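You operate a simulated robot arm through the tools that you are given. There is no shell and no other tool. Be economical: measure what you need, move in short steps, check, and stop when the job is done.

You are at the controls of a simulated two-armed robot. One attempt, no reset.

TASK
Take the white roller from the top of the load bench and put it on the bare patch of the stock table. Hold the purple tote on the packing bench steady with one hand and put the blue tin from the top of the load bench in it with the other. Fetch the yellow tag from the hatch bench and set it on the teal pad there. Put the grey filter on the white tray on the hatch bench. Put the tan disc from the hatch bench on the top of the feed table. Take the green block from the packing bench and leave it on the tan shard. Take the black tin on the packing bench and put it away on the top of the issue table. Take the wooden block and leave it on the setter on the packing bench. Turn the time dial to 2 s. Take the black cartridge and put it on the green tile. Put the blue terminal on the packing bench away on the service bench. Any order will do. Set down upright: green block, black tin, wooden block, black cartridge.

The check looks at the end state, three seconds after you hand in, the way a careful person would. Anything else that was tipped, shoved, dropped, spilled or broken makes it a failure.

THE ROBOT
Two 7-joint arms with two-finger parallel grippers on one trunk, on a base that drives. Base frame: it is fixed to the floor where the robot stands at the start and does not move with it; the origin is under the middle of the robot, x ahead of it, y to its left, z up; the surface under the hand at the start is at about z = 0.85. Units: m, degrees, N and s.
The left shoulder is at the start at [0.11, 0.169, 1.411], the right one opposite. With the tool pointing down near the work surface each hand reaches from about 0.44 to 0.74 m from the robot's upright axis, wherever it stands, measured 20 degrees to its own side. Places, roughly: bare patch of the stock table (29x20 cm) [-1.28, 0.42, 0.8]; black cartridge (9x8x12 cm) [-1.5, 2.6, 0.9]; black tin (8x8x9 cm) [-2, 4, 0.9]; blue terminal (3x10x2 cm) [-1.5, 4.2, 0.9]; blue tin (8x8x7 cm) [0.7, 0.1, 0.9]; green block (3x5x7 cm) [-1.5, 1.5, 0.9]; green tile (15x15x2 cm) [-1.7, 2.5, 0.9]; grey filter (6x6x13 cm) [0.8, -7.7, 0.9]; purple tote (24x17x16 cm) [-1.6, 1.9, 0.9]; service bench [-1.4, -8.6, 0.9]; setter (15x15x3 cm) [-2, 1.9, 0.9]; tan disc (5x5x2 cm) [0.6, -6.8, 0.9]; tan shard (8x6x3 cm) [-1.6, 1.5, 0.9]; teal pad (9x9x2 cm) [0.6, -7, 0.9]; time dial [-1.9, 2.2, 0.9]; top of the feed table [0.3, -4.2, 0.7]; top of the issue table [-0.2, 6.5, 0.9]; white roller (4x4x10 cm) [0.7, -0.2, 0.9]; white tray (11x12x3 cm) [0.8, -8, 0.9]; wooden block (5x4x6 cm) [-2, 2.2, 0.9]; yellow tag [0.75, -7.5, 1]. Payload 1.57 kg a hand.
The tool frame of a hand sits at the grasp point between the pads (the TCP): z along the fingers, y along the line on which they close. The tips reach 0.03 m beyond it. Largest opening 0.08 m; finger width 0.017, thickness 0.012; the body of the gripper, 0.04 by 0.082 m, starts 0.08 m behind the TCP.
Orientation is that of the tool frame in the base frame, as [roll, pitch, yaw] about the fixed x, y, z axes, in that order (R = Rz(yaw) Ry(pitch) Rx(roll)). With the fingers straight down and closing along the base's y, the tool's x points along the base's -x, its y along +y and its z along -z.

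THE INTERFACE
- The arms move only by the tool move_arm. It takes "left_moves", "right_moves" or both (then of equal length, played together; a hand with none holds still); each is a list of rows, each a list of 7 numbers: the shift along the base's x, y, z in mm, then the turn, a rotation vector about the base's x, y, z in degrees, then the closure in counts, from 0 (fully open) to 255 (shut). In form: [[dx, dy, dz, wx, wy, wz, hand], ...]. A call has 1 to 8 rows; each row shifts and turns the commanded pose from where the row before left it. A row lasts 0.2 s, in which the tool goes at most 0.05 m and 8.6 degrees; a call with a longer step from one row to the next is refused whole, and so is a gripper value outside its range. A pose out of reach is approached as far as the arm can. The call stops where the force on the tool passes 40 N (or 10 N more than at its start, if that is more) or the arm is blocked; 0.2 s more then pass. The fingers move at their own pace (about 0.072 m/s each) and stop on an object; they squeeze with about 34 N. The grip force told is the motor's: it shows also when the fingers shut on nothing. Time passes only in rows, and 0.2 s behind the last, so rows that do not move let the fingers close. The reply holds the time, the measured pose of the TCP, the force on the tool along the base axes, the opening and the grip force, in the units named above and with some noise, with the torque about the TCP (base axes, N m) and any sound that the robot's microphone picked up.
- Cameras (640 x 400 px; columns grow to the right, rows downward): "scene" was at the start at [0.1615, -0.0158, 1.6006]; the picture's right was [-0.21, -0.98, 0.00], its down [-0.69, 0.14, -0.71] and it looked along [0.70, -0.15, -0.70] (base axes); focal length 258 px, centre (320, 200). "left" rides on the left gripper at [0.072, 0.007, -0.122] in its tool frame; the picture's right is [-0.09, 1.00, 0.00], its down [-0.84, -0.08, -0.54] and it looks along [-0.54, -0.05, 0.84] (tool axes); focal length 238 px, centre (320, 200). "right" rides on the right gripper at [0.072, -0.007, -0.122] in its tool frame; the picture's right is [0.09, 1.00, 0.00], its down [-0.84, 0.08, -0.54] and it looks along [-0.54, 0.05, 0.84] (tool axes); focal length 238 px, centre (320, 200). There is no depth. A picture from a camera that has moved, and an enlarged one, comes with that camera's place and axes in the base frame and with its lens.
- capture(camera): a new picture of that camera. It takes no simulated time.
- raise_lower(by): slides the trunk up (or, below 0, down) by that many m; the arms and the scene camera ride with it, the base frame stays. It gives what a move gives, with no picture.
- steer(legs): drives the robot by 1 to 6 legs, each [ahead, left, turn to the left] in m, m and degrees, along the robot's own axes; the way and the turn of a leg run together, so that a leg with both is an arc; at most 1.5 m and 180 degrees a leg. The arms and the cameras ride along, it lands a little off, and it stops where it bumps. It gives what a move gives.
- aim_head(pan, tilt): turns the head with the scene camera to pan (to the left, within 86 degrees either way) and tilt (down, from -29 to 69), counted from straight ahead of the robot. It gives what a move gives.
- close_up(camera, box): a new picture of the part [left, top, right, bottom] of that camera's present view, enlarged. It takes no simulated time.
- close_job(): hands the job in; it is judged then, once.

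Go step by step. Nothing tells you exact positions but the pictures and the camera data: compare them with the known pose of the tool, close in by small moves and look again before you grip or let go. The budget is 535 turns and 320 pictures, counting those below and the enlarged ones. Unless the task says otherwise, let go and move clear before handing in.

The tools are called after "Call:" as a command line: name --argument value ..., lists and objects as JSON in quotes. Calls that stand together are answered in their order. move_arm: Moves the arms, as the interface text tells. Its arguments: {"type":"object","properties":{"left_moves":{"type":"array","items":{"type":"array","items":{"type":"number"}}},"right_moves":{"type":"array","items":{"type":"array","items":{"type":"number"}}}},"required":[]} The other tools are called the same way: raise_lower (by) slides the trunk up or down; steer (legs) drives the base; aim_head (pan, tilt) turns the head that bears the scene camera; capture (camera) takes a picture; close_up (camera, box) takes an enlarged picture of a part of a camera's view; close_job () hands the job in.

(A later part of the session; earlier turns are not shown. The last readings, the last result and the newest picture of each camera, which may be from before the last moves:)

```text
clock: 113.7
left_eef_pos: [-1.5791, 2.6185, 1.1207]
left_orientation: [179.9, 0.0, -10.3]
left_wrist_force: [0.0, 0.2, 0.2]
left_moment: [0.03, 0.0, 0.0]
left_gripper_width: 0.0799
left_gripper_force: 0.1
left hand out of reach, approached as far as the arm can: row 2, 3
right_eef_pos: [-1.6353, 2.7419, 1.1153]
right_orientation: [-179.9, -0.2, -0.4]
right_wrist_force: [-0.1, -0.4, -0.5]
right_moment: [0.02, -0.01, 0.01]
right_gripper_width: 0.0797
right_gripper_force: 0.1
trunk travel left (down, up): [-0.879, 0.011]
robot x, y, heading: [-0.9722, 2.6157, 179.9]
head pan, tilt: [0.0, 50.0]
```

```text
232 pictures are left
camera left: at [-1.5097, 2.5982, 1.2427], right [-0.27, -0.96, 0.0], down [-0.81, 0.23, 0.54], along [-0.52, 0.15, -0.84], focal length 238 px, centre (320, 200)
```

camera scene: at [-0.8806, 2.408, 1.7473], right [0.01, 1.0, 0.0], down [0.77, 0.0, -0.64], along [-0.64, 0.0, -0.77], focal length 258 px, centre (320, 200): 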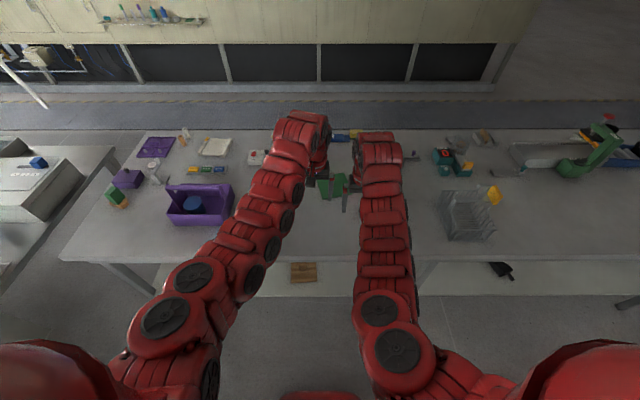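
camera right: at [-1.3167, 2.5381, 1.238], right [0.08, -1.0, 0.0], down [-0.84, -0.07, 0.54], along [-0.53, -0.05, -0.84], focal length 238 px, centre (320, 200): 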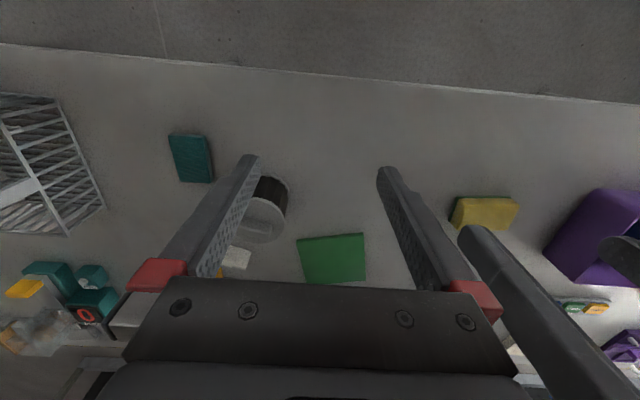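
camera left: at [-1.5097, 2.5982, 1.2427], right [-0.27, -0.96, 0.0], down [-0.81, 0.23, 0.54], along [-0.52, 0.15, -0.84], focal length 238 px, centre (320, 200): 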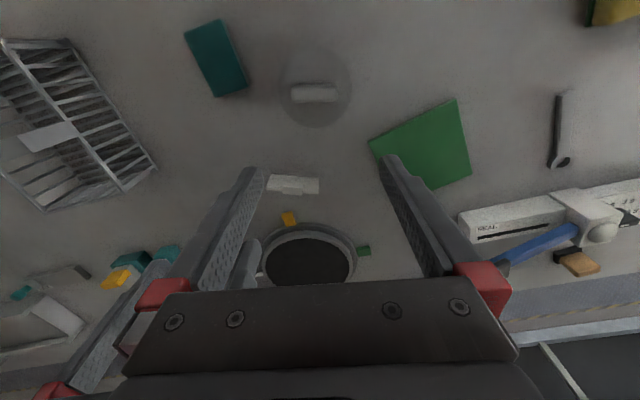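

Call:
move_arm --left_moves '[[0, 0, -40, 0, 0, 0, 0], [15, -2, -20, 0, 0, 0, 0], [16, -2, 0, 0, 0, 0, 0], [0, 0, 0, 0, 0, 0, 0]]'

Call:
capture --camera "left"

Call:
capture --camera "right"

```text
clock: 114.7
left_eef_pos: [-1.549, 2.6153, 1.0595]
left_orientation: [-179.9, -0.2, -11.4]
left_wrist_force: [0.3, -0.6, 0.8]
left_moment: [0.02, -0.01, 0.01]
left_gripper_width: 0.08
left_gripper_force: 0.0
right_eef_pos: [-1.6362, 2.7434, 1.1141]
right_orientation: [179.9, -0.5, -0.4]
right_wrist_force: [-1.1, -0.1, -0.1]
right_moment: [-0.02, 0.01, 0.01]
right_gripper_width: 0.0801
right_gripper_force: 0.0
trunk travel left (down, up): [-0.879, 0.011]
robot x, y, heading: [-0.9733, 2.6168, 179.7]
head pan, tilt: [0.0, 50.0]
```

```text
231 pictures are left
camera left: at [-1.4809, 2.5935, 1.182], right [-0.29, -0.96, 0.0], down [-0.81, 0.24, 0.54], along [-0.52, 0.15, -0.84], focal length 238 px, centre (320, 200)
```

left: 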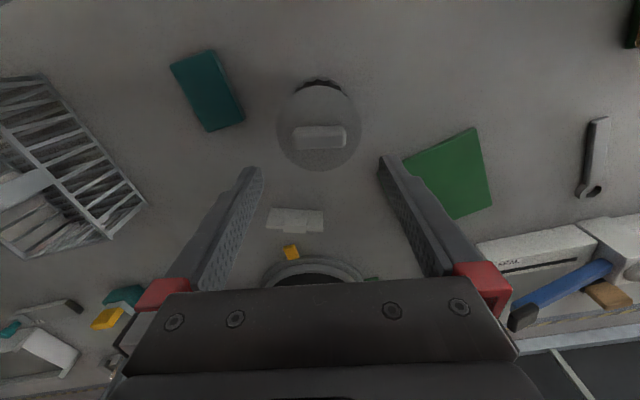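

```text
230 pictures are left
camera right: at [-1.5659, 2.748, 1.2375], right [0.09, -1.0, 0.0], down [-0.84, -0.07, 0.54], along [-0.53, -0.05, -0.84], focal length 238 px, centre (320, 200)
```

right: 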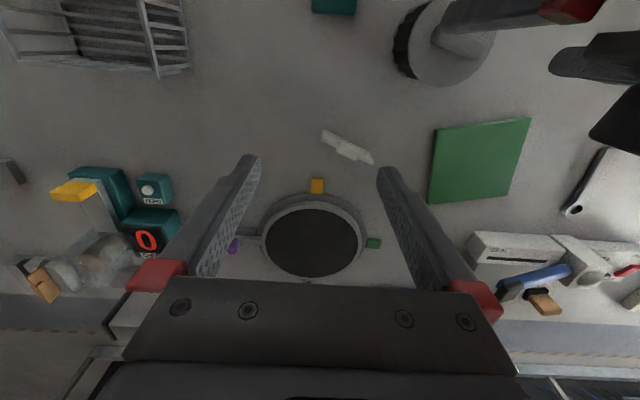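

The bar is centred and aligned. I lower to just around it.

Call:
move_arm --left_moves '[[4, -1, -40, 0, 0, 0, 0], [0, 0, -27, 0, 0, 0, 0], [0, 0, 0, 0, 0, 0, 0]]'

Call:
capture --camera "left"

Call:
close_up --camera "right" --box '[370, 0, 640, 120]'

```text
clock: 115.5
left_eef_pos: [-1.5431, 2.6147, 0.9958]
left_orientation: [180.0, 0.1, -11.4]
left_wrist_force: [-0.5, -0.3, 0.1]
left_moment: [0.03, -0.03, 0.02]
left_gripper_width: 0.0802
left_gripper_force: 0.1
right_eef_pos: [-1.6356, 2.7427, 1.1165]
right_orientation: [-180.0, -0.4, -0.4]
right_wrist_force: [0.5, -1.1, 0.5]
right_moment: [-0.01, 0.04, 0.03]
right_gripper_width: 0.0799
right_gripper_force: 0.2
trunk travel left (down, up): [-0.879, 0.011]
robot x, y, heading: [-0.9719, 2.6128, 179.5]
head pan, tilt: [0.0, 50.0]
```

```text
229 pictures are left
camera left: at [-1.4755, 2.593, 1.1163], right [-0.29, -0.96, 0.0], down [-0.81, 0.24, 0.54], along [-0.52, 0.15, -0.84], focal length 238 px, centre (320, 200)
```

left: 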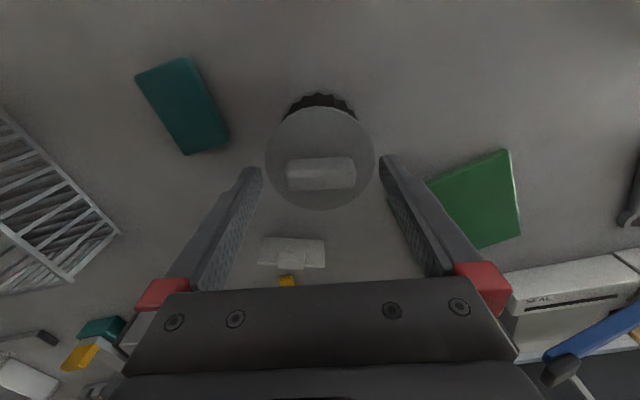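

```text
2.37 times, centred on (505, 60) of right
camera zoom: at [-1.5646, 2.7487, 1.2382], right [0.09, -1.0, 0.0], down [-0.84, -0.07, 0.54], along [-0.53, -0.05, -0.84], focal length 565 px, centre (-118, 532)
```

zoom: 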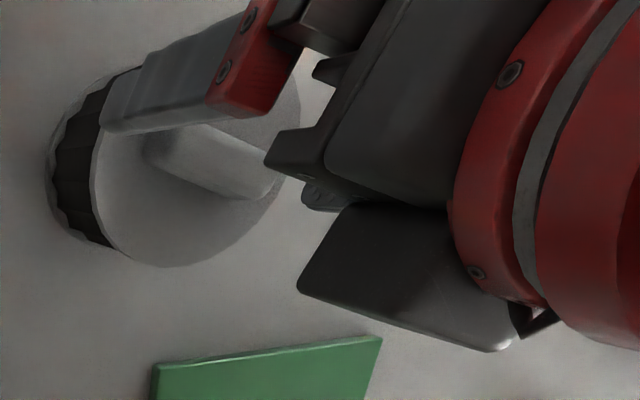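

The bar top reads z≈0.972, disk 0.954. I lower 8 mm and close on the bar.

Call:
move_arm --left_moves '[[0, 0, -8, 0, 0, 0, 0], [0, 0, 0, 0, 0, 0, 60], [0, 0, 0, 0, 0, 0, 120], [0, 0, 0, 0, 0, 0, 255], [0, 0, 0, 0, 0, 0, 255], [0, 0, 0, 0, 0, 0, 255]]'

Call:
move_arm --left_moves '[[0, 0, 15, 0, 0, 0, 255], [0, 0, 15, 0, 0, 0, 255], [0, 0, 15, 0, 0, 0, 255], [0, 0, 0, 0, 0, 0, 255]]'

Call:
capture --camera "left"

Call:
capture --camera "right"

```text
clock: 116.9
left_eef_pos: [-1.545, 2.6146, 0.9869]
left_orientation: [-180.0, 0.0, -11.2]
left_wrist_force: [-0.7, 0.0, -0.3]
left_moment: [-0.03, 0.01, -0.02]
left_gripper_width: 0.0492
left_gripper_force: 33.7
right_eef_pos: [-1.6354, 2.7424, 1.1158]
right_orientation: [179.9, -0.4, -0.5]
right_wrist_force: [-0.4, -0.1, 0.1]
right_moment: [0.02, 0.01, 0.0]
right_gripper_width: 0.0803
right_gripper_force: 0.1
trunk travel left (down, up): [-0.879, 0.011]
robot x, y, heading: [-0.9774, 2.6207, 179.8]
head pan, tilt: [0.0, 50.0]
```

```text
clock: 117.9
left_eef_pos: [-1.544, 2.6148, 1.031]
left_orientation: [179.9, -0.1, -11.3]
left_wrist_force: [0.0, 0.7, -0.9]
left_moment: [0.02, 0.01, 0.03]
left_gripper_width: 0.0494
left_gripper_force: 33.8
right_eef_pos: [-1.6366, 2.7424, 1.1163]
right_orientation: [180.0, -0.4, -0.4]
right_wrist_force: [-0.2, 0.1, 0.0]
right_moment: [-0.03, 0.01, -0.02]
right_gripper_width: 0.0797
right_gripper_force: 0.0
trunk travel left (down, up): [-0.879, 0.011]
robot x, y, heading: [-0.9723, 2.6171, 179.6]
head pan, tilt: [0.0, 50.0]
```

```text
227 pictures are left
camera left: at [-1.4764, 2.5923, 1.1527], right [-0.29, -0.96, 0.0], down [-0.81, 0.24, 0.54], along [-0.52, 0.15, -0.84], focal length 238 px, centre (320, 200)
```

left: 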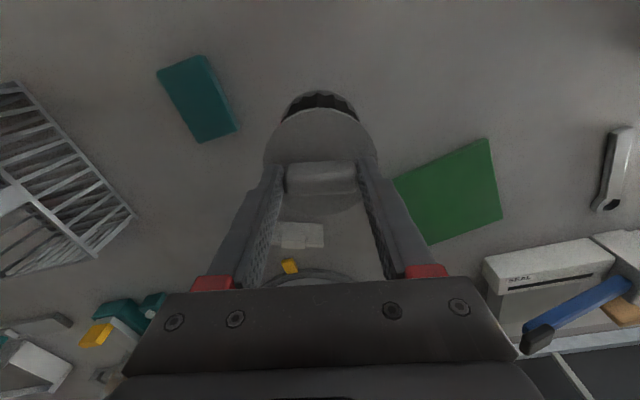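

```text
226 pictures are left
camera right: at [-1.5652, 2.7487, 1.2378], right [0.09, -1.0, 0.0], down [-0.84, -0.07, 0.54], along [-0.53, -0.05, -0.84], focal length 238 px, centre (320, 200)
```

right: 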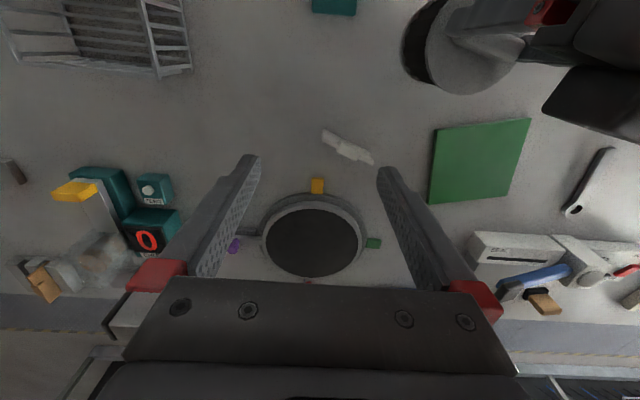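

Cartridge is held and off the bench; tile centre ≈ [−1.703, 2.475]. I raise slightly, lower the trunk, inch forward and move toward the tile.

Call:
move_arm --left_moves '[[0, -35, 25, 0, 0, 0, 255], [0, -35, 25, 0, 0, 0, 255], [-20, -35, 0, 0, 0, 0, 255], [-20, -35, 0, 0, 0, 0, 255], [0, 0, 0, 0, 0, 0, 255]]' --right_moves '[[0, 0, 10, 0, 0, 0, 0], [0, 0, 10, 0, 0, 0, 0], [0, 0, 0, 0, 0, 0, 0], [0, 0, 0, 0, 0, 0, 0], [0, 0, 0, 0, 0, 0, 0]]'

Call:
raise_lower --by -0.06

Call:
steer --legs '[[0.04, 0, 0]]'

Call:
capture --camera "left"

```text
clock: 119.1
left_eef_pos: [-1.5858, 2.4748, 1.0744]
left_orientation: [179.9, 0.0, -11.3]
left_wrist_force: [0.3, -0.2, -1.8]
left_moment: [-0.01, -0.01, -0.04]
left_gripper_width: 0.0495
left_gripper_force: 34.4
left hand out of reach, approached as far as the arm can: row 2
right_eef_pos: [-1.6365, 2.7431, 1.1359]
right_orientation: [-180.0, -0.4, -0.4]
right_wrist_force: [-0.1, 0.0, -0.2]
right_moment: [0.02, 0.02, 0.02]
right_gripper_width: 0.08
right_gripper_force: 0.0
trunk travel left (down, up): [-0.879, 0.011]
robot x, y, heading: [-0.9692, 2.6155, 179.3]
head pan, tilt: [0.0, 50.0]
```

```text
clock: 120.1
left_eef_pos: [-1.5865, 2.4761, 1.0135]
left_orientation: [180.0, 0.0, -11.2]
left_wrist_force: [0.0, 0.1, -1.3]
left_moment: [-0.01, -0.01, 0.03]
left_gripper_width: 0.049
left_gripper_force: 34.1
right_eef_pos: [-1.6349, 2.7431, 1.075]
right_orientation: [180.0, -0.4, -0.4]
right_wrist_force: [-0.1, -1.2, 0.5]
right_moment: [0.04, -0.01, -0.02]
right_gripper_width: 0.0801
right_gripper_force: 0.1
trunk travel left (down, up): [-0.819, 0.071]
robot x, y, heading: [-0.9739, 2.6162, 179.7]
head pan, tilt: [0.0, 50.0]
```

```text
clock: 121.0
left_eef_pos: [-1.6219, 2.4747, 1.0155]
left_orientation: [179.9, 0.2, -11.3]
left_wrist_force: [-0.2, 0.2, -1.4]
left_moment: [-0.01, 0.03, 0.0]
left_gripper_width: 0.0492
left_gripper_force: 34.4
right_eef_pos: [-1.6717, 2.7431, 1.0791]
right_orientation: [179.9, -0.3, -0.4]
right_wrist_force: [0.5, -0.2, 0.4]
right_moment: [0.01, 0.0, 0.0]
right_gripper_width: 0.0796
right_gripper_force: 0.1
trunk travel left (down, up): [-0.819, 0.071]
robot x, y, heading: [-1.0093, 2.6201, 179.6]
head pan, tilt: [0.0, 50.0]
```

```text
225 pictures are left
camera left: at [-1.5534, 2.4522, 1.1376], right [-0.29, -0.96, 0.0], down [-0.8, 0.24, 0.54], along [-0.52, 0.15, -0.84], focal length 238 px, centre (320, 200)
```

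left: 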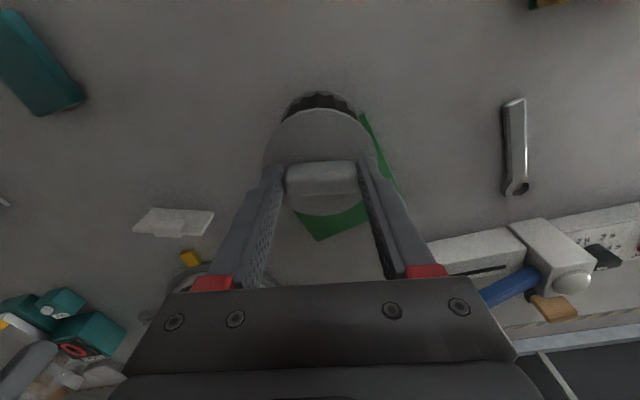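

Call:
move_arm --left_moves '[[0, 0, 10, 0, 0, 0, 255], [-40, 0, 0, 0, 0, 0, 255], [-41, 0, 0, 0, 0, 0, 255], [0, 0, 0, 0, 0, 0, 255]]'

Call:
capture --camera "right"

Call:
close_up --camera "scene" --box '[200, 100, 360, 260]'

```text
clock: 122.0
left_eef_pos: [-1.7051, 2.4749, 1.0251]
left_orientation: [-179.9, 0.0, -11.3]
left_wrist_force: [-0.2, 0.3, -1.7]
left_moment: [0.0, 0.02, 0.05]
left_gripper_width: 0.0496
left_gripper_force: 34.1
right_eef_pos: [-1.6729, 2.7432, 1.078]
right_orientation: [180.0, -0.3, -0.3]
right_wrist_force: [0.0, 0.4, 0.2]
right_moment: [0.0, 0.02, -0.02]
right_gripper_width: 0.0797
right_gripper_force: 0.0
trunk travel left (down, up): [-0.819, 0.071]
robot x, y, heading: [-1.0105, 2.6186, 179.8]
head pan, tilt: [0.0, 50.0]
```

```text
224 pictures are left
camera right: at [-1.6022, 2.7487, 1.1992], right [0.09, -1.0, 0.0], down [-0.84, -0.07, 0.54], along [-0.54, -0.05, -0.84], focal length 238 px, centre (320, 200)
```

right: 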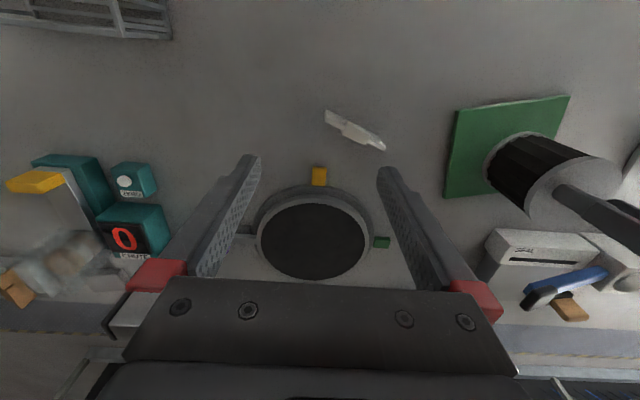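

```text
2.50 times, centred on (280, 180) of scene
camera zoom: at [-1.1652, 2.6193, 1.6876], right [0.01, 1.0, 0.0], down [0.77, 0.0, -0.64], along [-0.64, 0.0, -0.77], focal length 646 px, centre (420, 250)
```

zoom: 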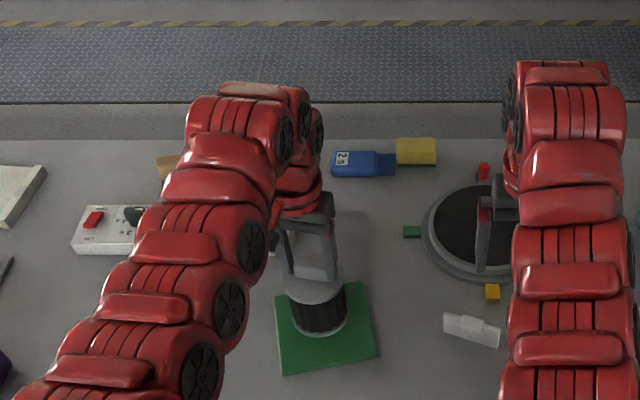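

The cartridge is centred over the tile. I lower in small steps to contact.

Call:
move_arm --left_moves '[[0, 0, -8, 0, 0, 0, 255], [0, 0, -5, 0, 0, 0, 255], [0, 0, 0, 0, 0, 0, 255]]'

Call:
move_arm --left_moves '[[0, 0, -3, 0, 0, 0, 255], [0, 0, 0, 0, 0, 0, 255]]'

Call:
move_arm --left_moves '[[0, 0, -3, 0, 0, 0, 255], [0, 0, 0, 0, 0, 0, 255]]'

```text
clock: 122.8
left_eef_pos: [-1.7072, 2.4735, 1.0119]
left_orientation: [-180.0, 0.1, -11.4]
left_wrist_force: [-0.2, 0.0, -2.3]
left_moment: [0.01, -0.04, 0.03]
left_gripper_width: 0.0496
left_gripper_force: 33.5
right_eef_pos: [-1.6758, 2.7426, 1.075]
right_orientation: [-179.9, -0.3, -0.4]
right_wrist_force: [0.0, 0.1, -0.4]
right_moment: [0.01, 0.0, 0.0]
right_gripper_width: 0.0802
right_gripper_force: 0.1
trunk travel left (down, up): [-0.819, 0.071]
robot x, y, heading: [-1.0141, 2.6176, 179.7]
head pan, tilt: [0.0, 50.0]
```

```text
clock: 123.4
left_eef_pos: [-1.7084, 2.4739, 1.0074]
left_orientation: [-180.0, -0.1, -11.3]
left_wrist_force: [0.8, 0.6, -1.7]
left_moment: [0.01, -0.02, 0.01]
left_gripper_width: 0.0496
left_gripper_force: 33.8
right_eef_pos: [-1.6748, 2.744, 1.0753]
right_orientation: [-179.9, -0.4, -0.4]
right_wrist_force: [0.3, -0.4, 0.5]
right_moment: [0.01, 0.0, 0.01]
right_gripper_width: 0.0798
right_gripper_force: 0.1
trunk travel left (down, up): [-0.819, 0.071]
robot x, y, heading: [-1.0125, 2.6192, 179.7]
head pan, tilt: [0.0, 50.0]
```

```text
clock: 124.0
left_eef_pos: [-1.7065, 2.4744, 1.0055]
left_orientation: [180.0, 0.0, -11.2]
left_wrist_force: [0.4, -0.5, -0.7]
left_moment: [-0.02, 0.0, 0.0]
left_gripper_width: 0.0492
left_gripper_force: 33.7
right_eef_pos: [-1.6749, 2.7424, 1.0759]
right_orientation: [180.0, -0.3, -0.4]
right_wrist_force: [-0.2, 0.1, -1.1]
right_moment: [0.02, 0.0, 0.03]
right_gripper_width: 0.0801
right_gripper_force: 0.1
trunk travel left (down, up): [-0.819, 0.071]
robot x, y, heading: [-1.0115, 2.6169, 179.9]
head pan, tilt: [0.0, 50.0]
```

Call:
move_arm --left_moves '[[0, 0, -3, 0, 0, 0, 255], [0, 0, 0, 0, 0, 0, 255]]'

Call:
move_arm --left_moves '[[0, 0, -2, 0, 0, 0, 255], [0, 0, 0, 0, 0, 0, 255]]'

```text
clock: 124.6
left_eef_pos: [-1.7066, 2.4743, 1.0024]
left_orientation: [179.9, -0.2, -11.3]
left_wrist_force: [0.5, -0.3, -0.3]
left_moment: [0.01, 0.0, 0.02]
left_gripper_width: 0.0492
left_gripper_force: 33.5
right_eef_pos: [-1.6744, 2.743, 1.0759]
right_orientation: [-180.0, -0.4, -0.5]
right_wrist_force: [-0.4, 0.7, -0.1]
right_moment: [-0.02, 0.03, -0.01]
right_gripper_width: 0.0798
right_gripper_force: 0.0
trunk travel left (down, up): [-0.819, 0.071]
robot x, y, heading: [-1.0126, 2.6172, 179.5]
head pan, tilt: [0.0, 50.0]
```

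```text
clock: 125.2
left_eef_pos: [-1.7063, 2.4745, 1.0]
left_orientation: [180.0, 0.0, -11.4]
left_wrist_force: [-0.4, -1.0, -1.8]
left_moment: [-0.02, -0.01, 0.0]
left_gripper_width: 0.0495
left_gripper_force: 34.5
right_eef_pos: [-1.674, 2.7427, 1.0755]
right_orientation: [-180.0, -0.4, -0.4]
right_wrist_force: [0.7, 0.1, 0.2]
right_moment: [-0.03, 0.01, -0.03]
right_gripper_width: 0.08
right_gripper_force: 0.1
trunk travel left (down, up): [-0.819, 0.071]
robot x, y, heading: [-1.0137, 2.6155, 179.9]
head pan, tilt: [0.0, 50.0]
```

Call:
move_arm --left_moves '[[0, 0, -2, 0, 0, 0, 255], [0, 0, 0, 0, 0, 0, 255]]'

Call:
close_up --camera "right" --box '[430, 80, 640, 220]'

```text
clock: 125.8
left_eef_pos: [-1.7061, 2.4736, 0.9973]
left_orientation: [179.9, 0.1, -11.4]
left_wrist_force: [-0.1, -0.4, 1.3]
left_moment: [0.08, 0.0, 0.02]
left_gripper_width: 0.0492
left_gripper_force: 33.7
right_eef_pos: [-1.6749, 2.7431, 1.0757]
right_orientation: [-179.9, -0.4, -0.5]
right_wrist_force: [-0.5, 0.0, 0.7]
right_moment: [0.03, -0.02, 0.02]
right_gripper_width: 0.08
right_gripper_force: 0.1
trunk travel left (down, up): [-0.819, 0.071]
robot x, y, heading: [-1.0105, 2.616, 179.8]
head pan, tilt: [0.0, 50.0]
```

```text
2.86 times, centred on (535, 150) of right
camera zoom: at [-1.6041, 2.7485, 1.1982], right [0.09, -1.0, 0.0], down [-0.84, -0.07, 0.54], along [-0.53, -0.05, -0.84], focal length 681 px, centre (-294, 343)
```

zoom: 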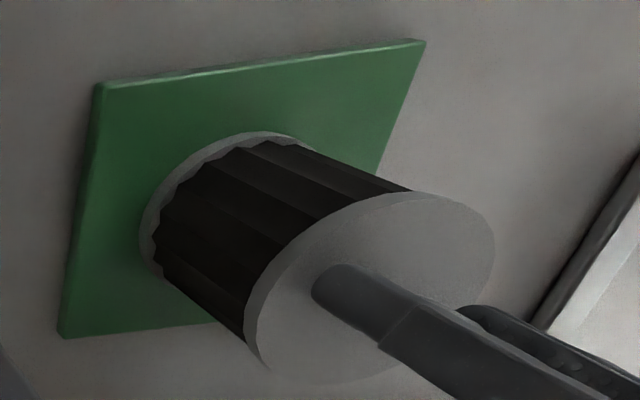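

It has just touched. I press 1 mm more, open, and lift off.

Call:
move_arm --left_moves '[[0, 0, -1, 0, 0, 0, 255], [0, 0, 0, 0, 0, 0, 255], [0, 0, 0, 0, 0, 0, 90], [0, 0, 0, 0, 0, 0, 50], [0, 0, 0, 0, 0, 0, 0], [0, 0, 0, 0, 0, 0, 0]]'

Call:
move_arm --left_moves '[[0, 0, 40, 0, 0, 0, 0], [0, 0, 40, 0, 0, 0, 0], [0, 0, 20, 0, 0, 5, 0], [0, 0, 0, 0, 0, 6, 0]]'

Call:
capture --camera "left"

Call:
capture --camera "right"

```text
clock: 127.2
left_eef_pos: [-1.7059, 2.4741, 0.9975]
left_orientation: [179.9, 0.0, -11.3]
left_wrist_force: [-1.2, 0.0, 0.6]
left_moment: [-0.01, 0.01, -0.02]
left_gripper_width: 0.08
left_gripper_force: 0.0
right_eef_pos: [-1.6747, 2.743, 1.075]
right_orientation: [-179.9, -0.5, -0.4]
right_wrist_force: [1.5, 0.6, 0.3]
right_moment: [-0.04, -0.03, 0.02]
right_gripper_width: 0.0802
right_gripper_force: 0.0
trunk travel left (down, up): [-0.819, 0.071]
robot x, y, heading: [-1.0127, 2.6194, 180.0]
head pan, tilt: [0.0, 50.0]
```

```text
clock: 128.2
left_eef_pos: [-1.707, 2.4752, 1.0971]
left_orientation: [179.9, 0.0, -0.2]
left_wrist_force: [-0.2, 0.2, 0.4]
left_moment: [-0.04, 0.02, 0.0]
left_gripper_width: 0.08
left_gripper_force: 0.0
right_eef_pos: [-1.6752, 2.7431, 1.075]
right_orientation: [180.0, -0.4, -0.3]
right_wrist_force: [0.7, 0.2, -0.6]
right_moment: [-0.02, 0.01, -0.02]
right_gripper_width: 0.08
right_gripper_force: 0.1
trunk travel left (down, up): [-0.819, 0.071]
robot x, y, heading: [-1.0142, 2.6198, 179.3]
head pan, tilt: [0.0, 50.0]
```

```text
221 pictures are left
camera left: at [-1.6357, 2.4662, 1.2186], right [-0.1, -1.0, 0.0], down [-0.84, 0.08, 0.54], along [-0.54, 0.05, -0.84], focal length 238 px, centre (320, 200)
```

left: 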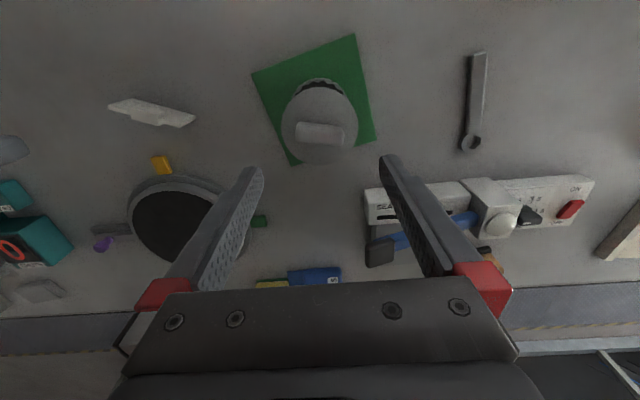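

```text
220 pictures are left
camera right: at [-1.6042, 2.7491, 1.198], right [0.09, -1.0, 0.0], down [-0.84, -0.07, 0.54], along [-0.53, -0.05, -0.84], focal length 238 px, centre (320, 200)
```

right: 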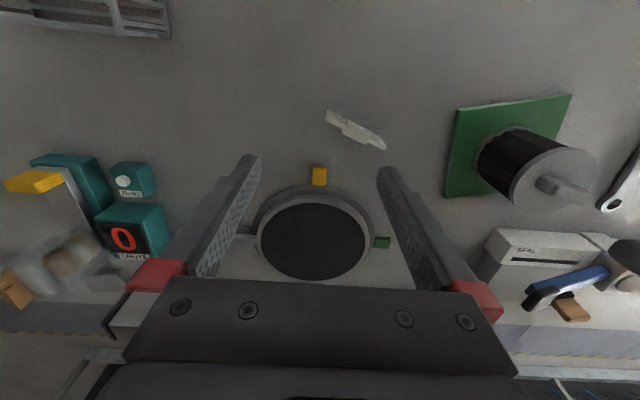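

Cartridge stands on the tile. The dial, wooden block and setter are at the bench's far side, so I'll drive around the bench's +y end. First I back out and look along it.

Call:
raise_lower --by 0.06

Call:
steer --legs '[[-0.5, 0, 0]]'

Call:
aim_head --pan -70 --tilt 22

Call:
capture --camera "scene"

```text
clock: 129.2
left_eef_pos: [-1.7065, 2.4737, 1.158]
left_orientation: [179.8, -0.1, -0.3]
left_wrist_force: [0.2, 0.3, -0.3]
left_moment: [-0.02, 0.01, 0.0]
left_gripper_width: 0.08
left_gripper_force: 0.1
right_eef_pos: [-1.6741, 2.7426, 1.1351]
right_orientation: [180.0, -0.4, -0.5]
right_wrist_force: [0.3, -0.1, -0.4]
right_moment: [0.0, 0.02, 0.01]
right_gripper_width: 0.0799
right_gripper_force: 0.1
trunk travel left (down, up): [-0.879, 0.011]
robot x, y, heading: [-1.0126, 2.615, 179.7]
head pan, tilt: [0.0, 50.0]
```

```text
clock: 132.1
left_eef_pos: [-1.2067, 2.472, 1.1559]
left_orientation: [179.9, -0.3, -0.5]
left_wrist_force: [-0.4, -0.4, 0.2]
left_moment: [0.01, -0.02, 0.02]
left_gripper_width: 0.0801
left_gripper_force: 0.1
right_eef_pos: [-1.1744, 2.7415, 1.1351]
right_orientation: [180.0, -0.3, -0.6]
right_wrist_force: [-0.7, 0.1, 0.2]
right_moment: [0.0, -0.02, -0.03]
right_gripper_width: 0.08
right_gripper_force: 0.0
trunk travel left (down, up): [-0.879, 0.011]
robot x, y, heading: [-0.5098, 2.6138, 179.6]
head pan, tilt: [0.0, 50.0]
```

```text
clock: 133.5
left_eef_pos: [-1.2066, 2.4721, 1.1575]
left_orientation: [180.0, 0.0, -0.3]
left_wrist_force: [0.0, -0.8, -0.5]
left_moment: [-0.01, 0.01, -0.01]
left_gripper_width: 0.0796
left_gripper_force: 0.1
right_eef_pos: [-1.174, 2.7399, 1.1349]
right_orientation: [-180.0, -0.4, -0.3]
right_wrist_force: [0.5, -0.1, 0.0]
right_moment: [0.01, 0.02, 0.01]
right_gripper_width: 0.0797
right_gripper_force: 0.0
trunk travel left (down, up): [-0.879, 0.011]
robot x, y, heading: [-0.5134, 2.6123, 179.8]
head pan, tilt: [-70.0, 22.0]
```

```text
219 pictures are left
camera scene: at [-0.6215, 2.7031, 1.7896], right [0.94, 0.34, 0.0], down [0.13, -0.35, -0.93], along [-0.31, 0.87, -0.37], focal length 258 px, centre (320, 200)
```

scene: 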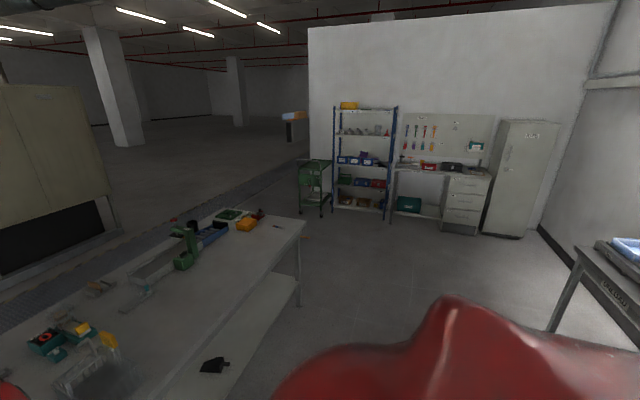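

The bench ends at y≈4.42; I'll go around at y≈5.15. First strafe along the aisle.

Call:
steer --legs '[[0, -1.3, 0], [0, -1.25, 0]]'

Call:
aim_head --pan 0 --tilt 25

Call:
capture --camera "scene"

```text
clock: 146.0
left_eef_pos: [-1.2113, 5.0126, 1.1568]
left_orientation: [-179.9, -0.1, 0.6]
left_wrist_force: [-0.4, 0.0, -1.0]
left_moment: [0.0, -0.02, -0.02]
left_gripper_width: 0.0799
left_gripper_force: 0.1
right_eef_pos: [-1.1831, 5.2812, 1.1362]
right_orientation: [-180.0, -0.4, 0.5]
right_wrist_force: [-0.5, 0.2, -0.1]
right_moment: [0.01, -0.01, 0.04]
right_gripper_width: 0.08
right_gripper_force: 0.0
trunk travel left (down, up): [-0.879, 0.011]
robot x, y, heading: [-0.5159, 5.1685, -179.5]
head pan, tilt: [-70.0, 22.0]
```

```text
clock: 147.4
left_eef_pos: [-1.2119, 5.0118, 1.1569]
left_orientation: [179.9, -0.1, 0.6]
left_wrist_force: [0.0, -0.6, 0.1]
left_moment: [-0.03, 0.0, 0.02]
left_gripper_width: 0.0805
left_gripper_force: 0.1
right_eef_pos: [-1.1842, 5.2814, 1.1346]
right_orientation: [180.0, -0.4, 0.5]
right_wrist_force: [-0.6, 0.1, 0.5]
right_moment: [-0.02, 0.0, 0.02]
right_gripper_width: 0.08
right_gripper_force: 0.0
trunk travel left (down, up): [-0.879, 0.011]
robot x, y, heading: [-0.5187, 5.1672, -179.6]
head pan, tilt: [0.0, 25.0]
```

```text
218 pictures are left
camera scene: at [-0.6906, 5.166, 1.7848], right [-0.01, 1.0, 0.0], down [0.42, 0.0, -0.91], along [-0.91, -0.01, -0.42], focal length 258 px, centre (320, 200)
```

scene: 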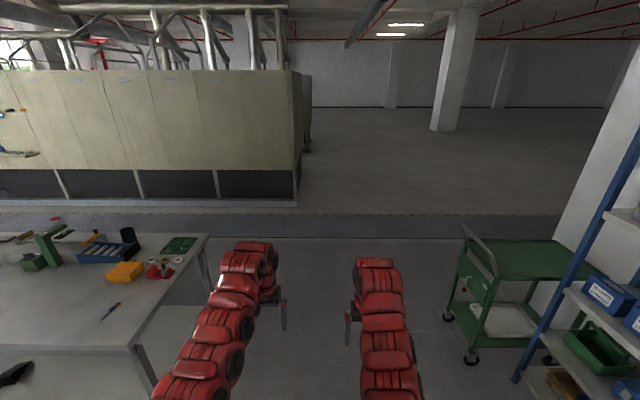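

Clear path between the bench end and the green cart. I drive ahead to x≈−2.8 and turn around to face the bench's back side.

Call:
steer --legs '[[1.2, 0, 0], [1.1, 0, 0], [0, 0, 90], [0, 0, 90]]'

Call:
aim_head --pan -40 --tilt 30

Call:
capture --camera "scene"

```text
clock: 166.4
left_eef_pos: [-2.1416, 5.2771, 1.1564]
left_orientation: [179.9, 0.0, 179.6]
left_wrist_force: [0.1, -0.5, 0.3]
left_moment: [0.02, -0.02, 0.02]
left_gripper_width: 0.0798
left_gripper_force: 0.0
right_eef_pos: [-2.1741, 5.0078, 1.1361]
right_orientation: [-179.9, -0.4, 179.5]
right_wrist_force: [0.4, 0.5, 0.6]
right_moment: [-0.02, -0.05, 0.01]
right_gripper_width: 0.0801
right_gripper_force: 0.0
trunk travel left (down, up): [-0.879, 0.011]
robot x, y, heading: [-2.8382, 5.1344, -0.4]
head pan, tilt: [0.0, 25.0]
```

```text
clock: 167.4
left_eef_pos: [-2.1425, 5.2764, 1.1569]
left_orientation: [179.9, -0.1, 179.6]
left_wrist_force: [-0.5, 0.4, 0.2]
left_moment: [-0.04, 0.05, 0.01]
left_gripper_width: 0.0801
left_gripper_force: 0.0
right_eef_pos: [-2.1741, 5.0068, 1.1355]
right_orientation: [180.0, -0.4, 179.6]
right_wrist_force: [0.1, -0.6, -0.4]
right_moment: [0.01, -0.02, 0.03]
right_gripper_width: 0.0799
right_gripper_force: 0.0
trunk travel left (down, up): [-0.879, 0.011]
robot x, y, heading: [-2.8407, 5.1343, -0.3]
head pan, tilt: [-40.0, 30.0]
```

```text
217 pictures are left
camera scene: at [-2.6869, 5.0764, 1.7768], right [-0.65, -0.76, 0.0], down [-0.38, 0.32, -0.87], along [0.66, -0.56, -0.5], focal length 258 px, centre (320, 200)
```

scene: 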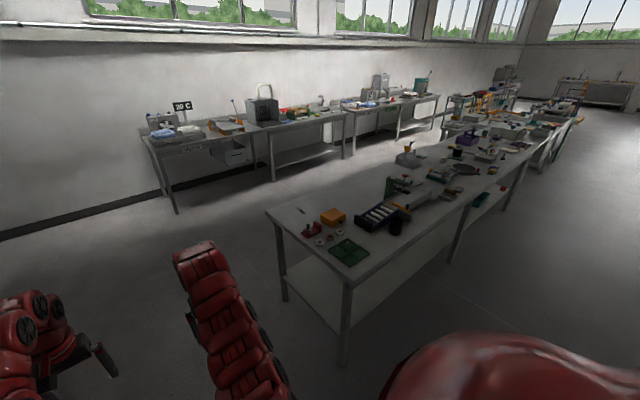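

I see the black tin near the far corner. I keep hands clear of the bench edge and strafe along the back side to y≈2.15.

Call:
steer --legs '[[-0.12, 0, 0], [0, -1.5, 0], [0, -1.45, 0]]'

Call:
aim_head --pan 0 --tilt 45

Call:
capture --camera "scene"

```text
clock: 182.5
left_eef_pos: [-2.274, 2.3528, 1.1569]
left_orientation: [180.0, 0.0, -179.7]
left_wrist_force: [-0.7, 0.6, 0.0]
left_moment: [-0.04, 0.0, 0.03]
left_gripper_width: 0.0801
left_gripper_force: 0.0
right_eef_pos: [-2.3016, 2.0817, 1.135]
right_orientation: [-179.9, -0.3, -179.6]
right_wrist_force: [0.2, 0.1, 0.1]
right_moment: [0.01, -0.01, 0.02]
right_gripper_width: 0.0801
right_gripper_force: 0.1
trunk travel left (down, up): [-0.879, 0.011]
robot x, y, heading: [-2.9686, 2.1987, 0.6]
head pan, tilt: [-40.0, 30.0]
```

```text
clock: 183.5
left_eef_pos: [-2.2741, 2.3513, 1.1567]
left_orientation: [180.0, 0.0, -179.6]
left_wrist_force: [-0.1, 0.6, -0.2]
left_moment: [0.0, 0.0, 0.0]
left_gripper_width: 0.08
left_gripper_force: 0.0
right_eef_pos: [-2.3026, 2.0832, 1.1353]
right_orientation: [-180.0, -0.4, -179.7]
right_wrist_force: [-0.3, -0.3, 0.1]
right_moment: [-0.01, -0.01, -0.02]
right_gripper_width: 0.0799
right_gripper_force: 0.1
trunk travel left (down, up): [-0.879, 0.011]
robot x, y, heading: [-2.9665, 2.2058, 0.2]
head pan, tilt: [0.0, 45.0]
```

```text
216 pictures are left
camera scene: at [-2.8036, 2.2018, 1.7542], right [0.01, -1.0, 0.0], down [-0.71, 0.0, -0.71], along [0.71, 0.0, -0.71], focal length 258 px, centre (320, 200)
```

scene: 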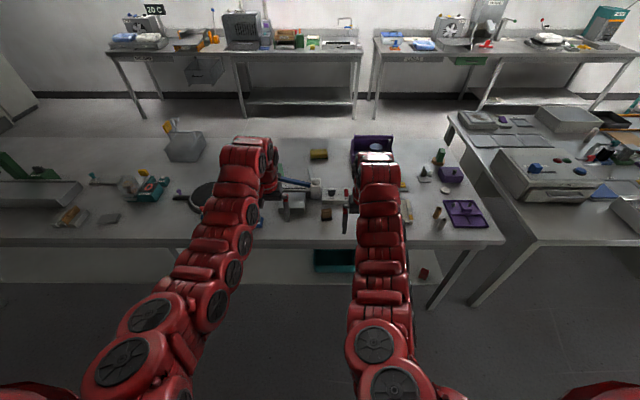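

Call:
steer --legs '[[0.25, 0, 0]]'

Call:
capture --camera "left"

Call:
capture --camera "right"

Call:
close_up --camera "scene" --box '[250, 130, 400, 250]'

```text
clock: 185.4
left_eef_pos: [-2.0224, 2.355, 1.157]
left_orientation: [179.9, 0.0, -179.5]
left_wrist_force: [0.0, 0.2, 0.3]
left_moment: [0.0, 0.03, -0.01]
left_gripper_width: 0.0799
left_gripper_force: 0.0
right_eef_pos: [-2.0515, 2.085, 1.1363]
right_orientation: [179.9, -0.3, -179.5]
right_wrist_force: [-0.7, -0.9, -0.6]
right_moment: [-0.04, -0.04, 0.03]
right_gripper_width: 0.0799
right_gripper_force: 0.0
trunk travel left (down, up): [-0.879, 0.011]
robot x, y, heading: [-2.7128, 2.2007, 0.3]
head pan, tilt: [0.0, 45.0]
```

```text
215 pictures are left
camera left: at [-2.095, 2.359, 1.2791], right [0.08, 1.0, 0.0], down [0.84, -0.07, 0.54], along [0.54, -0.04, -0.84], focal length 238 px, centre (320, 200)
```

left: 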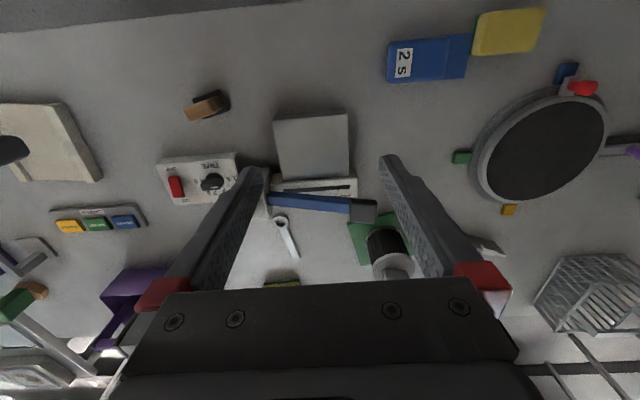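

```text
214 pictures are left
camera right: at [-2.1225, 2.0771, 1.2587], right [-0.1, 1.0, 0.0], down [0.84, 0.08, 0.54], along [0.53, 0.05, -0.84], focal length 238 px, centre (320, 200)
```

right: 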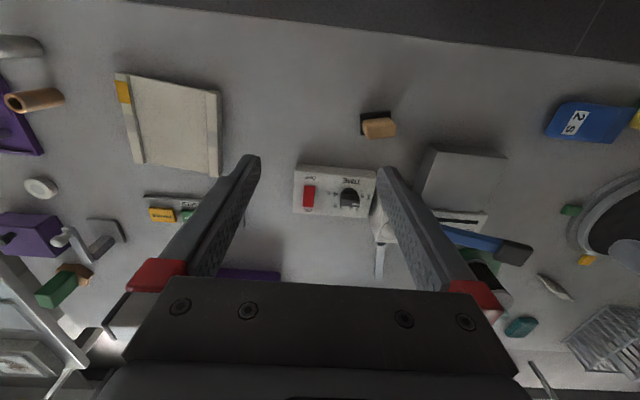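

```text
3.33 times, centred on (325, 190) of scene
camera zoom: at [-2.5529, 2.2038, 1.7544], right [0.01, -1.0, 0.0], down [-0.71, -0.01, -0.71], along [0.71, 0.01, -0.71], focal length 861 px, centre (303, 233)
```

zoom: 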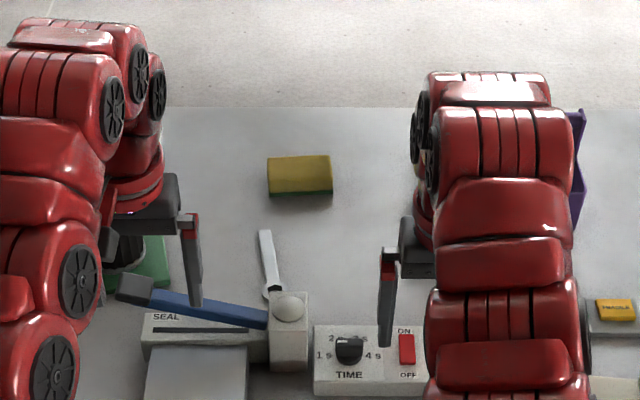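

Call:
close_up --camera "right" --box '[280, 100, 410, 230]'

Call:
close_up --camera "right" --box '[90, 50, 240, 200]'

Call:
close_up --camera "left" --box '[150, 80, 260, 215]'

```text
3.08 times, centred on (345, 165) of right
camera zoom: at [-2.1225, 2.0771, 1.2587], right [-0.1, 1.0, 0.0], down [0.84, 0.08, 0.54], along [0.53, 0.05, -0.84], focal length 733 px, centre (243, 308)
```

zoom: 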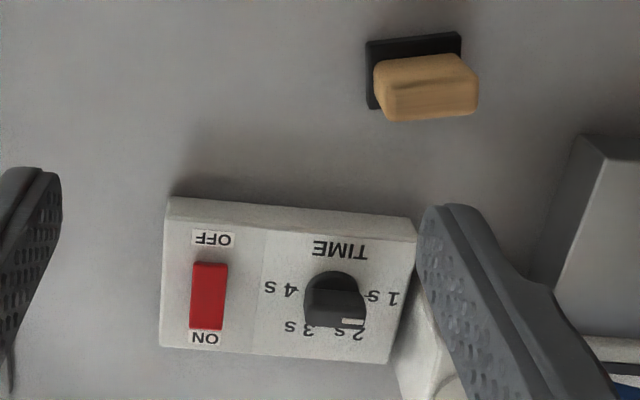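

```text
2.67 times, centred on (165, 125) of right
camera zoom: at [-2.1225, 2.0771, 1.2587], right [-0.1, 1.0, 0.0], down [0.84, 0.08, 0.54], along [0.53, 0.05, -0.84], focal length 636 px, centre (733, 400)
```

zoom: 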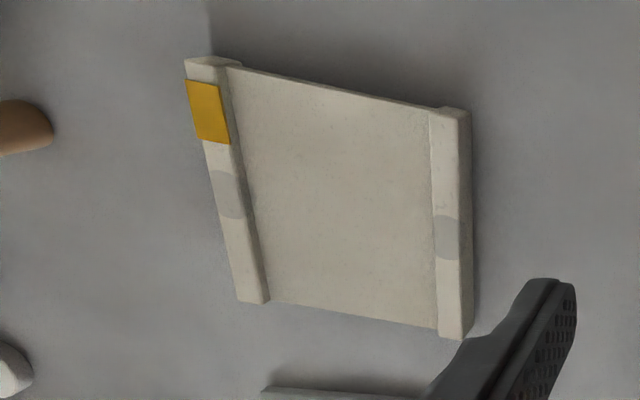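

```text
2.96 times, centred on (205, 148) of left
camera zoom: at [-2.095, 2.359, 1.2791], right [0.08, 1.0, 0.0], down [0.84, -0.07, 0.54], along [0.54, -0.04, -0.84], focal length 706 px, centre (661, 356)
```

zoom: 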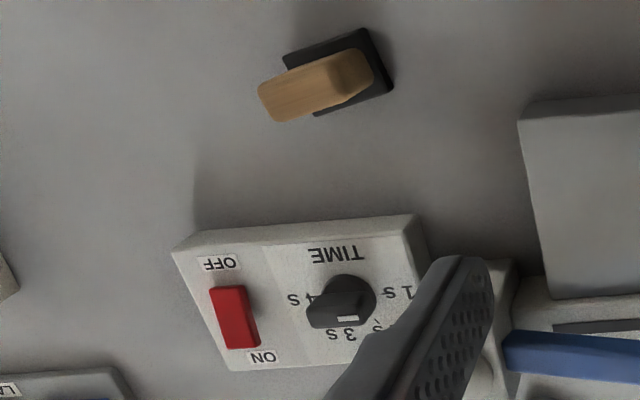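

Call:
close_up --camera "scene" --box '[318, 195, 368, 230]'

Call:
close_up --camera "right" --box '[325, 170, 375, 215]'

```text
11.43 times, centred on (343, 212) of scene
camera zoom: at [-2.5529, 2.2038, 1.7544], right [0.01, -1.0, 0.0], down [-0.71, -0.01, -0.71], along [0.71, 0.01, -0.71], focal length 2953 px, centre (57, 57)
```

zoom: 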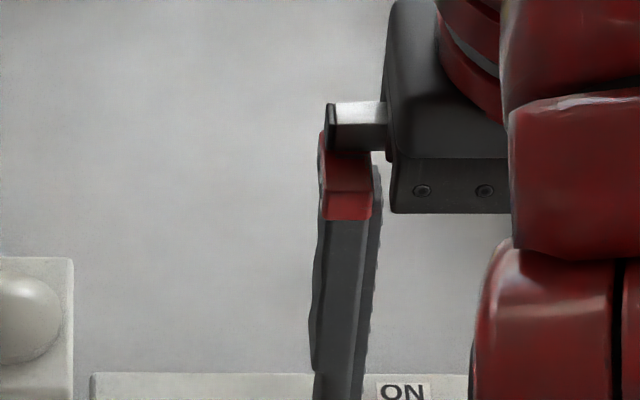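

```text
8.89 times, centred on (350, 192) of right
camera zoom: at [-2.1225, 2.0771, 1.2587], right [-0.1, 1.0, 0.0], down [0.84, 0.08, 0.54], along [0.53, 0.05, -0.84], focal length 2119 px, centre (53, 267)
```

zoom: 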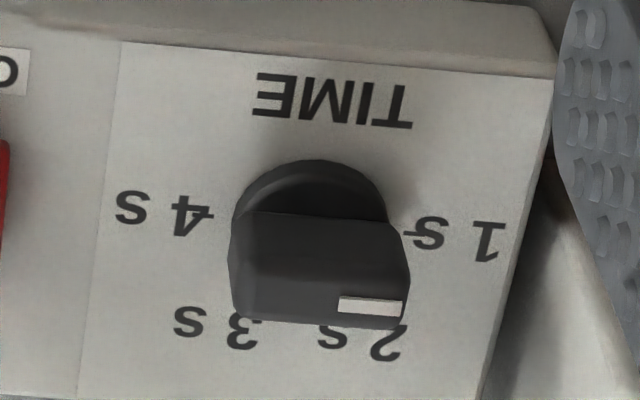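

The dial's mark points to "1 s" (+y); "2 s" is 60° clockwise seen from above. Knob centre ≈ [−1.905, 2.151], bar top z≈0.918. I turn the right hand 90° so it can straddle the bar.

Call:
move_arm --right_moves '[[0, 10, 0, 0, 0, 8.5, 0], [0, 10, 0, 0, 0, 8.5, 0], [0, 10, 0, 0, 0, 8.5, 0], [0, 10, 0, 0, 0, 8.5, 0], [0, 10, 0, 0, 0, 8.5, 0], [0, 10, 0, 0, 0, 8.5, 0], [0, 6, 0, 0, 0, 8.5, 0], [0, 0, 0, 0, 0, 8.5, 0]]'

Call:
move_arm --right_moves '[[0, 0, 0, 0, 0, 8.5, 120], [0, 0, 0, 0, 0, 8.5, 120], [0, 0, 0, 0, 0, 4.5, 120], [0, 0, 0, 0, 0, 0, 120]]'

```text
clock: 187.2
left_eef_pos: [-2.0207, 2.3553, 1.1569]
left_orientation: [179.9, 0.0, -179.5]
left_wrist_force: [0.2, 1.0, 0.4]
left_moment: [0.02, -0.01, 0.0]
left_gripper_width: 0.08
left_gripper_force: 0.1
right_eef_pos: [-2.0497, 2.1501, 1.1356]
right_orientation: [-180.0, -0.4, -111.4]
right_wrist_force: [0.5, 1.3, 0.1]
right_moment: [0.0, 0.01, 0.01]
right_gripper_width: 0.0801
right_gripper_force: 0.1
trunk travel left (down, up): [-0.879, 0.011]
robot x, y, heading: [-2.7143, 2.2037, 0.8]
head pan, tilt: [0.0, 45.0]
```

```text
clock: 188.2
left_eef_pos: [-2.0219, 2.3544, 1.1577]
left_orientation: [179.8, 0.1, -179.5]
left_wrist_force: [0.0, -0.2, -0.4]
left_moment: [0.0, -0.02, -0.02]
left_gripper_width: 0.0801
left_gripper_force: 0.0
right_eef_pos: [-2.049, 2.1497, 1.1351]
right_orientation: [-180.0, -0.4, -90.0]
right_wrist_force: [-0.5, 0.2, 1.0]
right_moment: [0.0, 0.03, 0.01]
right_gripper_width: 0.0423
right_gripper_force: 0.2
trunk travel left (down, up): [-0.879, 0.011]
robot x, y, heading: [-2.7151, 2.2015, 0.6]
head pan, tilt: [0.0, 45.0]
```

Call:
steer --legs '[[0.15, 0, 0]]'

Call:
raise_lower --by -0.06

Call:
capture --camera "right"

Call:
capture --camera "scene"

```text
clock: 189.5
left_eef_pos: [-1.8731, 2.3551, 1.1589]
left_orientation: [179.9, 0.0, -179.4]
left_wrist_force: [0.3, 0.8, 0.8]
left_moment: [0.0, -0.02, 0.0]
left_gripper_width: 0.0801
left_gripper_force: 0.1
right_eef_pos: [-1.9013, 2.1507, 1.1372]
right_orientation: [-180.0, -0.4, -90.2]
right_wrist_force: [0.1, 0.8, -0.7]
right_moment: [0.02, -0.04, 0.0]
right_gripper_width: 0.0424
right_gripper_force: 0.1
trunk travel left (down, up): [-0.879, 0.011]
robot x, y, heading: [-2.5657, 2.2003, 0.6]
head pan, tilt: [0.0, 45.0]
```

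```text
clock: 190.5
left_eef_pos: [-1.8717, 2.3557, 1.0977]
left_orientation: [179.9, 0.1, -179.5]
left_wrist_force: [-0.5, 0.5, 0.8]
left_moment: [0.02, -0.03, 0.0]
left_gripper_width: 0.08
left_gripper_force: 0.1
right_eef_pos: [-1.8998, 2.1515, 1.076]
right_orientation: [-179.9, -0.4, -90.0]
right_wrist_force: [-0.3, 0.2, 0.1]
right_moment: [-0.01, -0.03, -0.03]
right_gripper_width: 0.0423
right_gripper_force: 0.0
trunk travel left (down, up): [-0.819, 0.071]
robot x, y, heading: [-2.5616, 2.2031, 0.2]
head pan, tilt: [0.0, 45.0]
```

```text
207 pictures are left
camera right: at [-1.8944, 2.0798, 1.1986], right [-1.0, -0.09, 0.0], down [-0.08, 0.84, 0.54], along [-0.05, 0.53, -0.84], focal length 238 px, centre (320, 200)
```

right: 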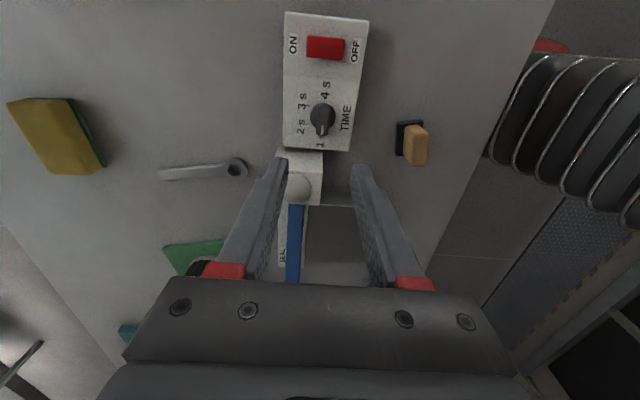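

```text
206 pictures are left
camera scene: at [-2.4023, 2.2049, 1.6944], right [0.01, -1.0, 0.0], down [-0.71, -0.01, -0.71], along [0.71, 0.01, -0.71], focal length 258 px, centre (320, 200)
```

scene: 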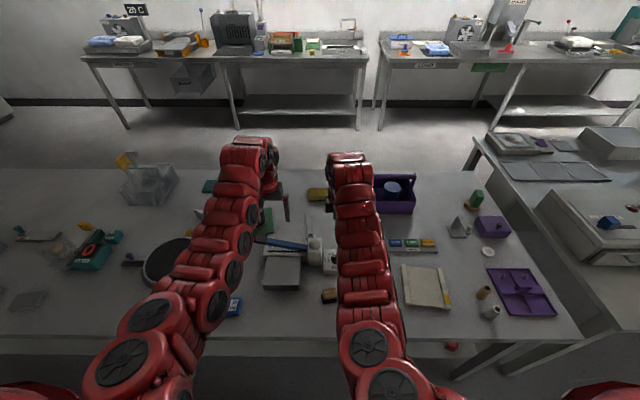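

Call:
close_up --camera "right" --box '[275, 70, 375, 160]'

```text
4.44 times, centred on (325, 115) of right
camera zoom: at [-1.8944, 2.0798, 1.1986], right [-1.0, -0.09, 0.0], down [-0.08, 0.84, 0.54], along [-0.05, 0.53, -0.84], focal length 1059 px, centre (298, 578)
```

zoom: 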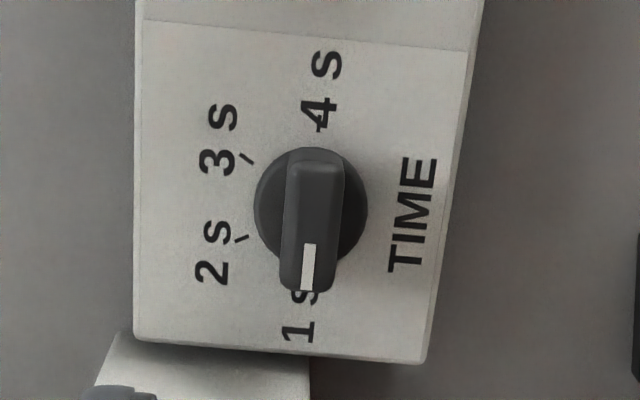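

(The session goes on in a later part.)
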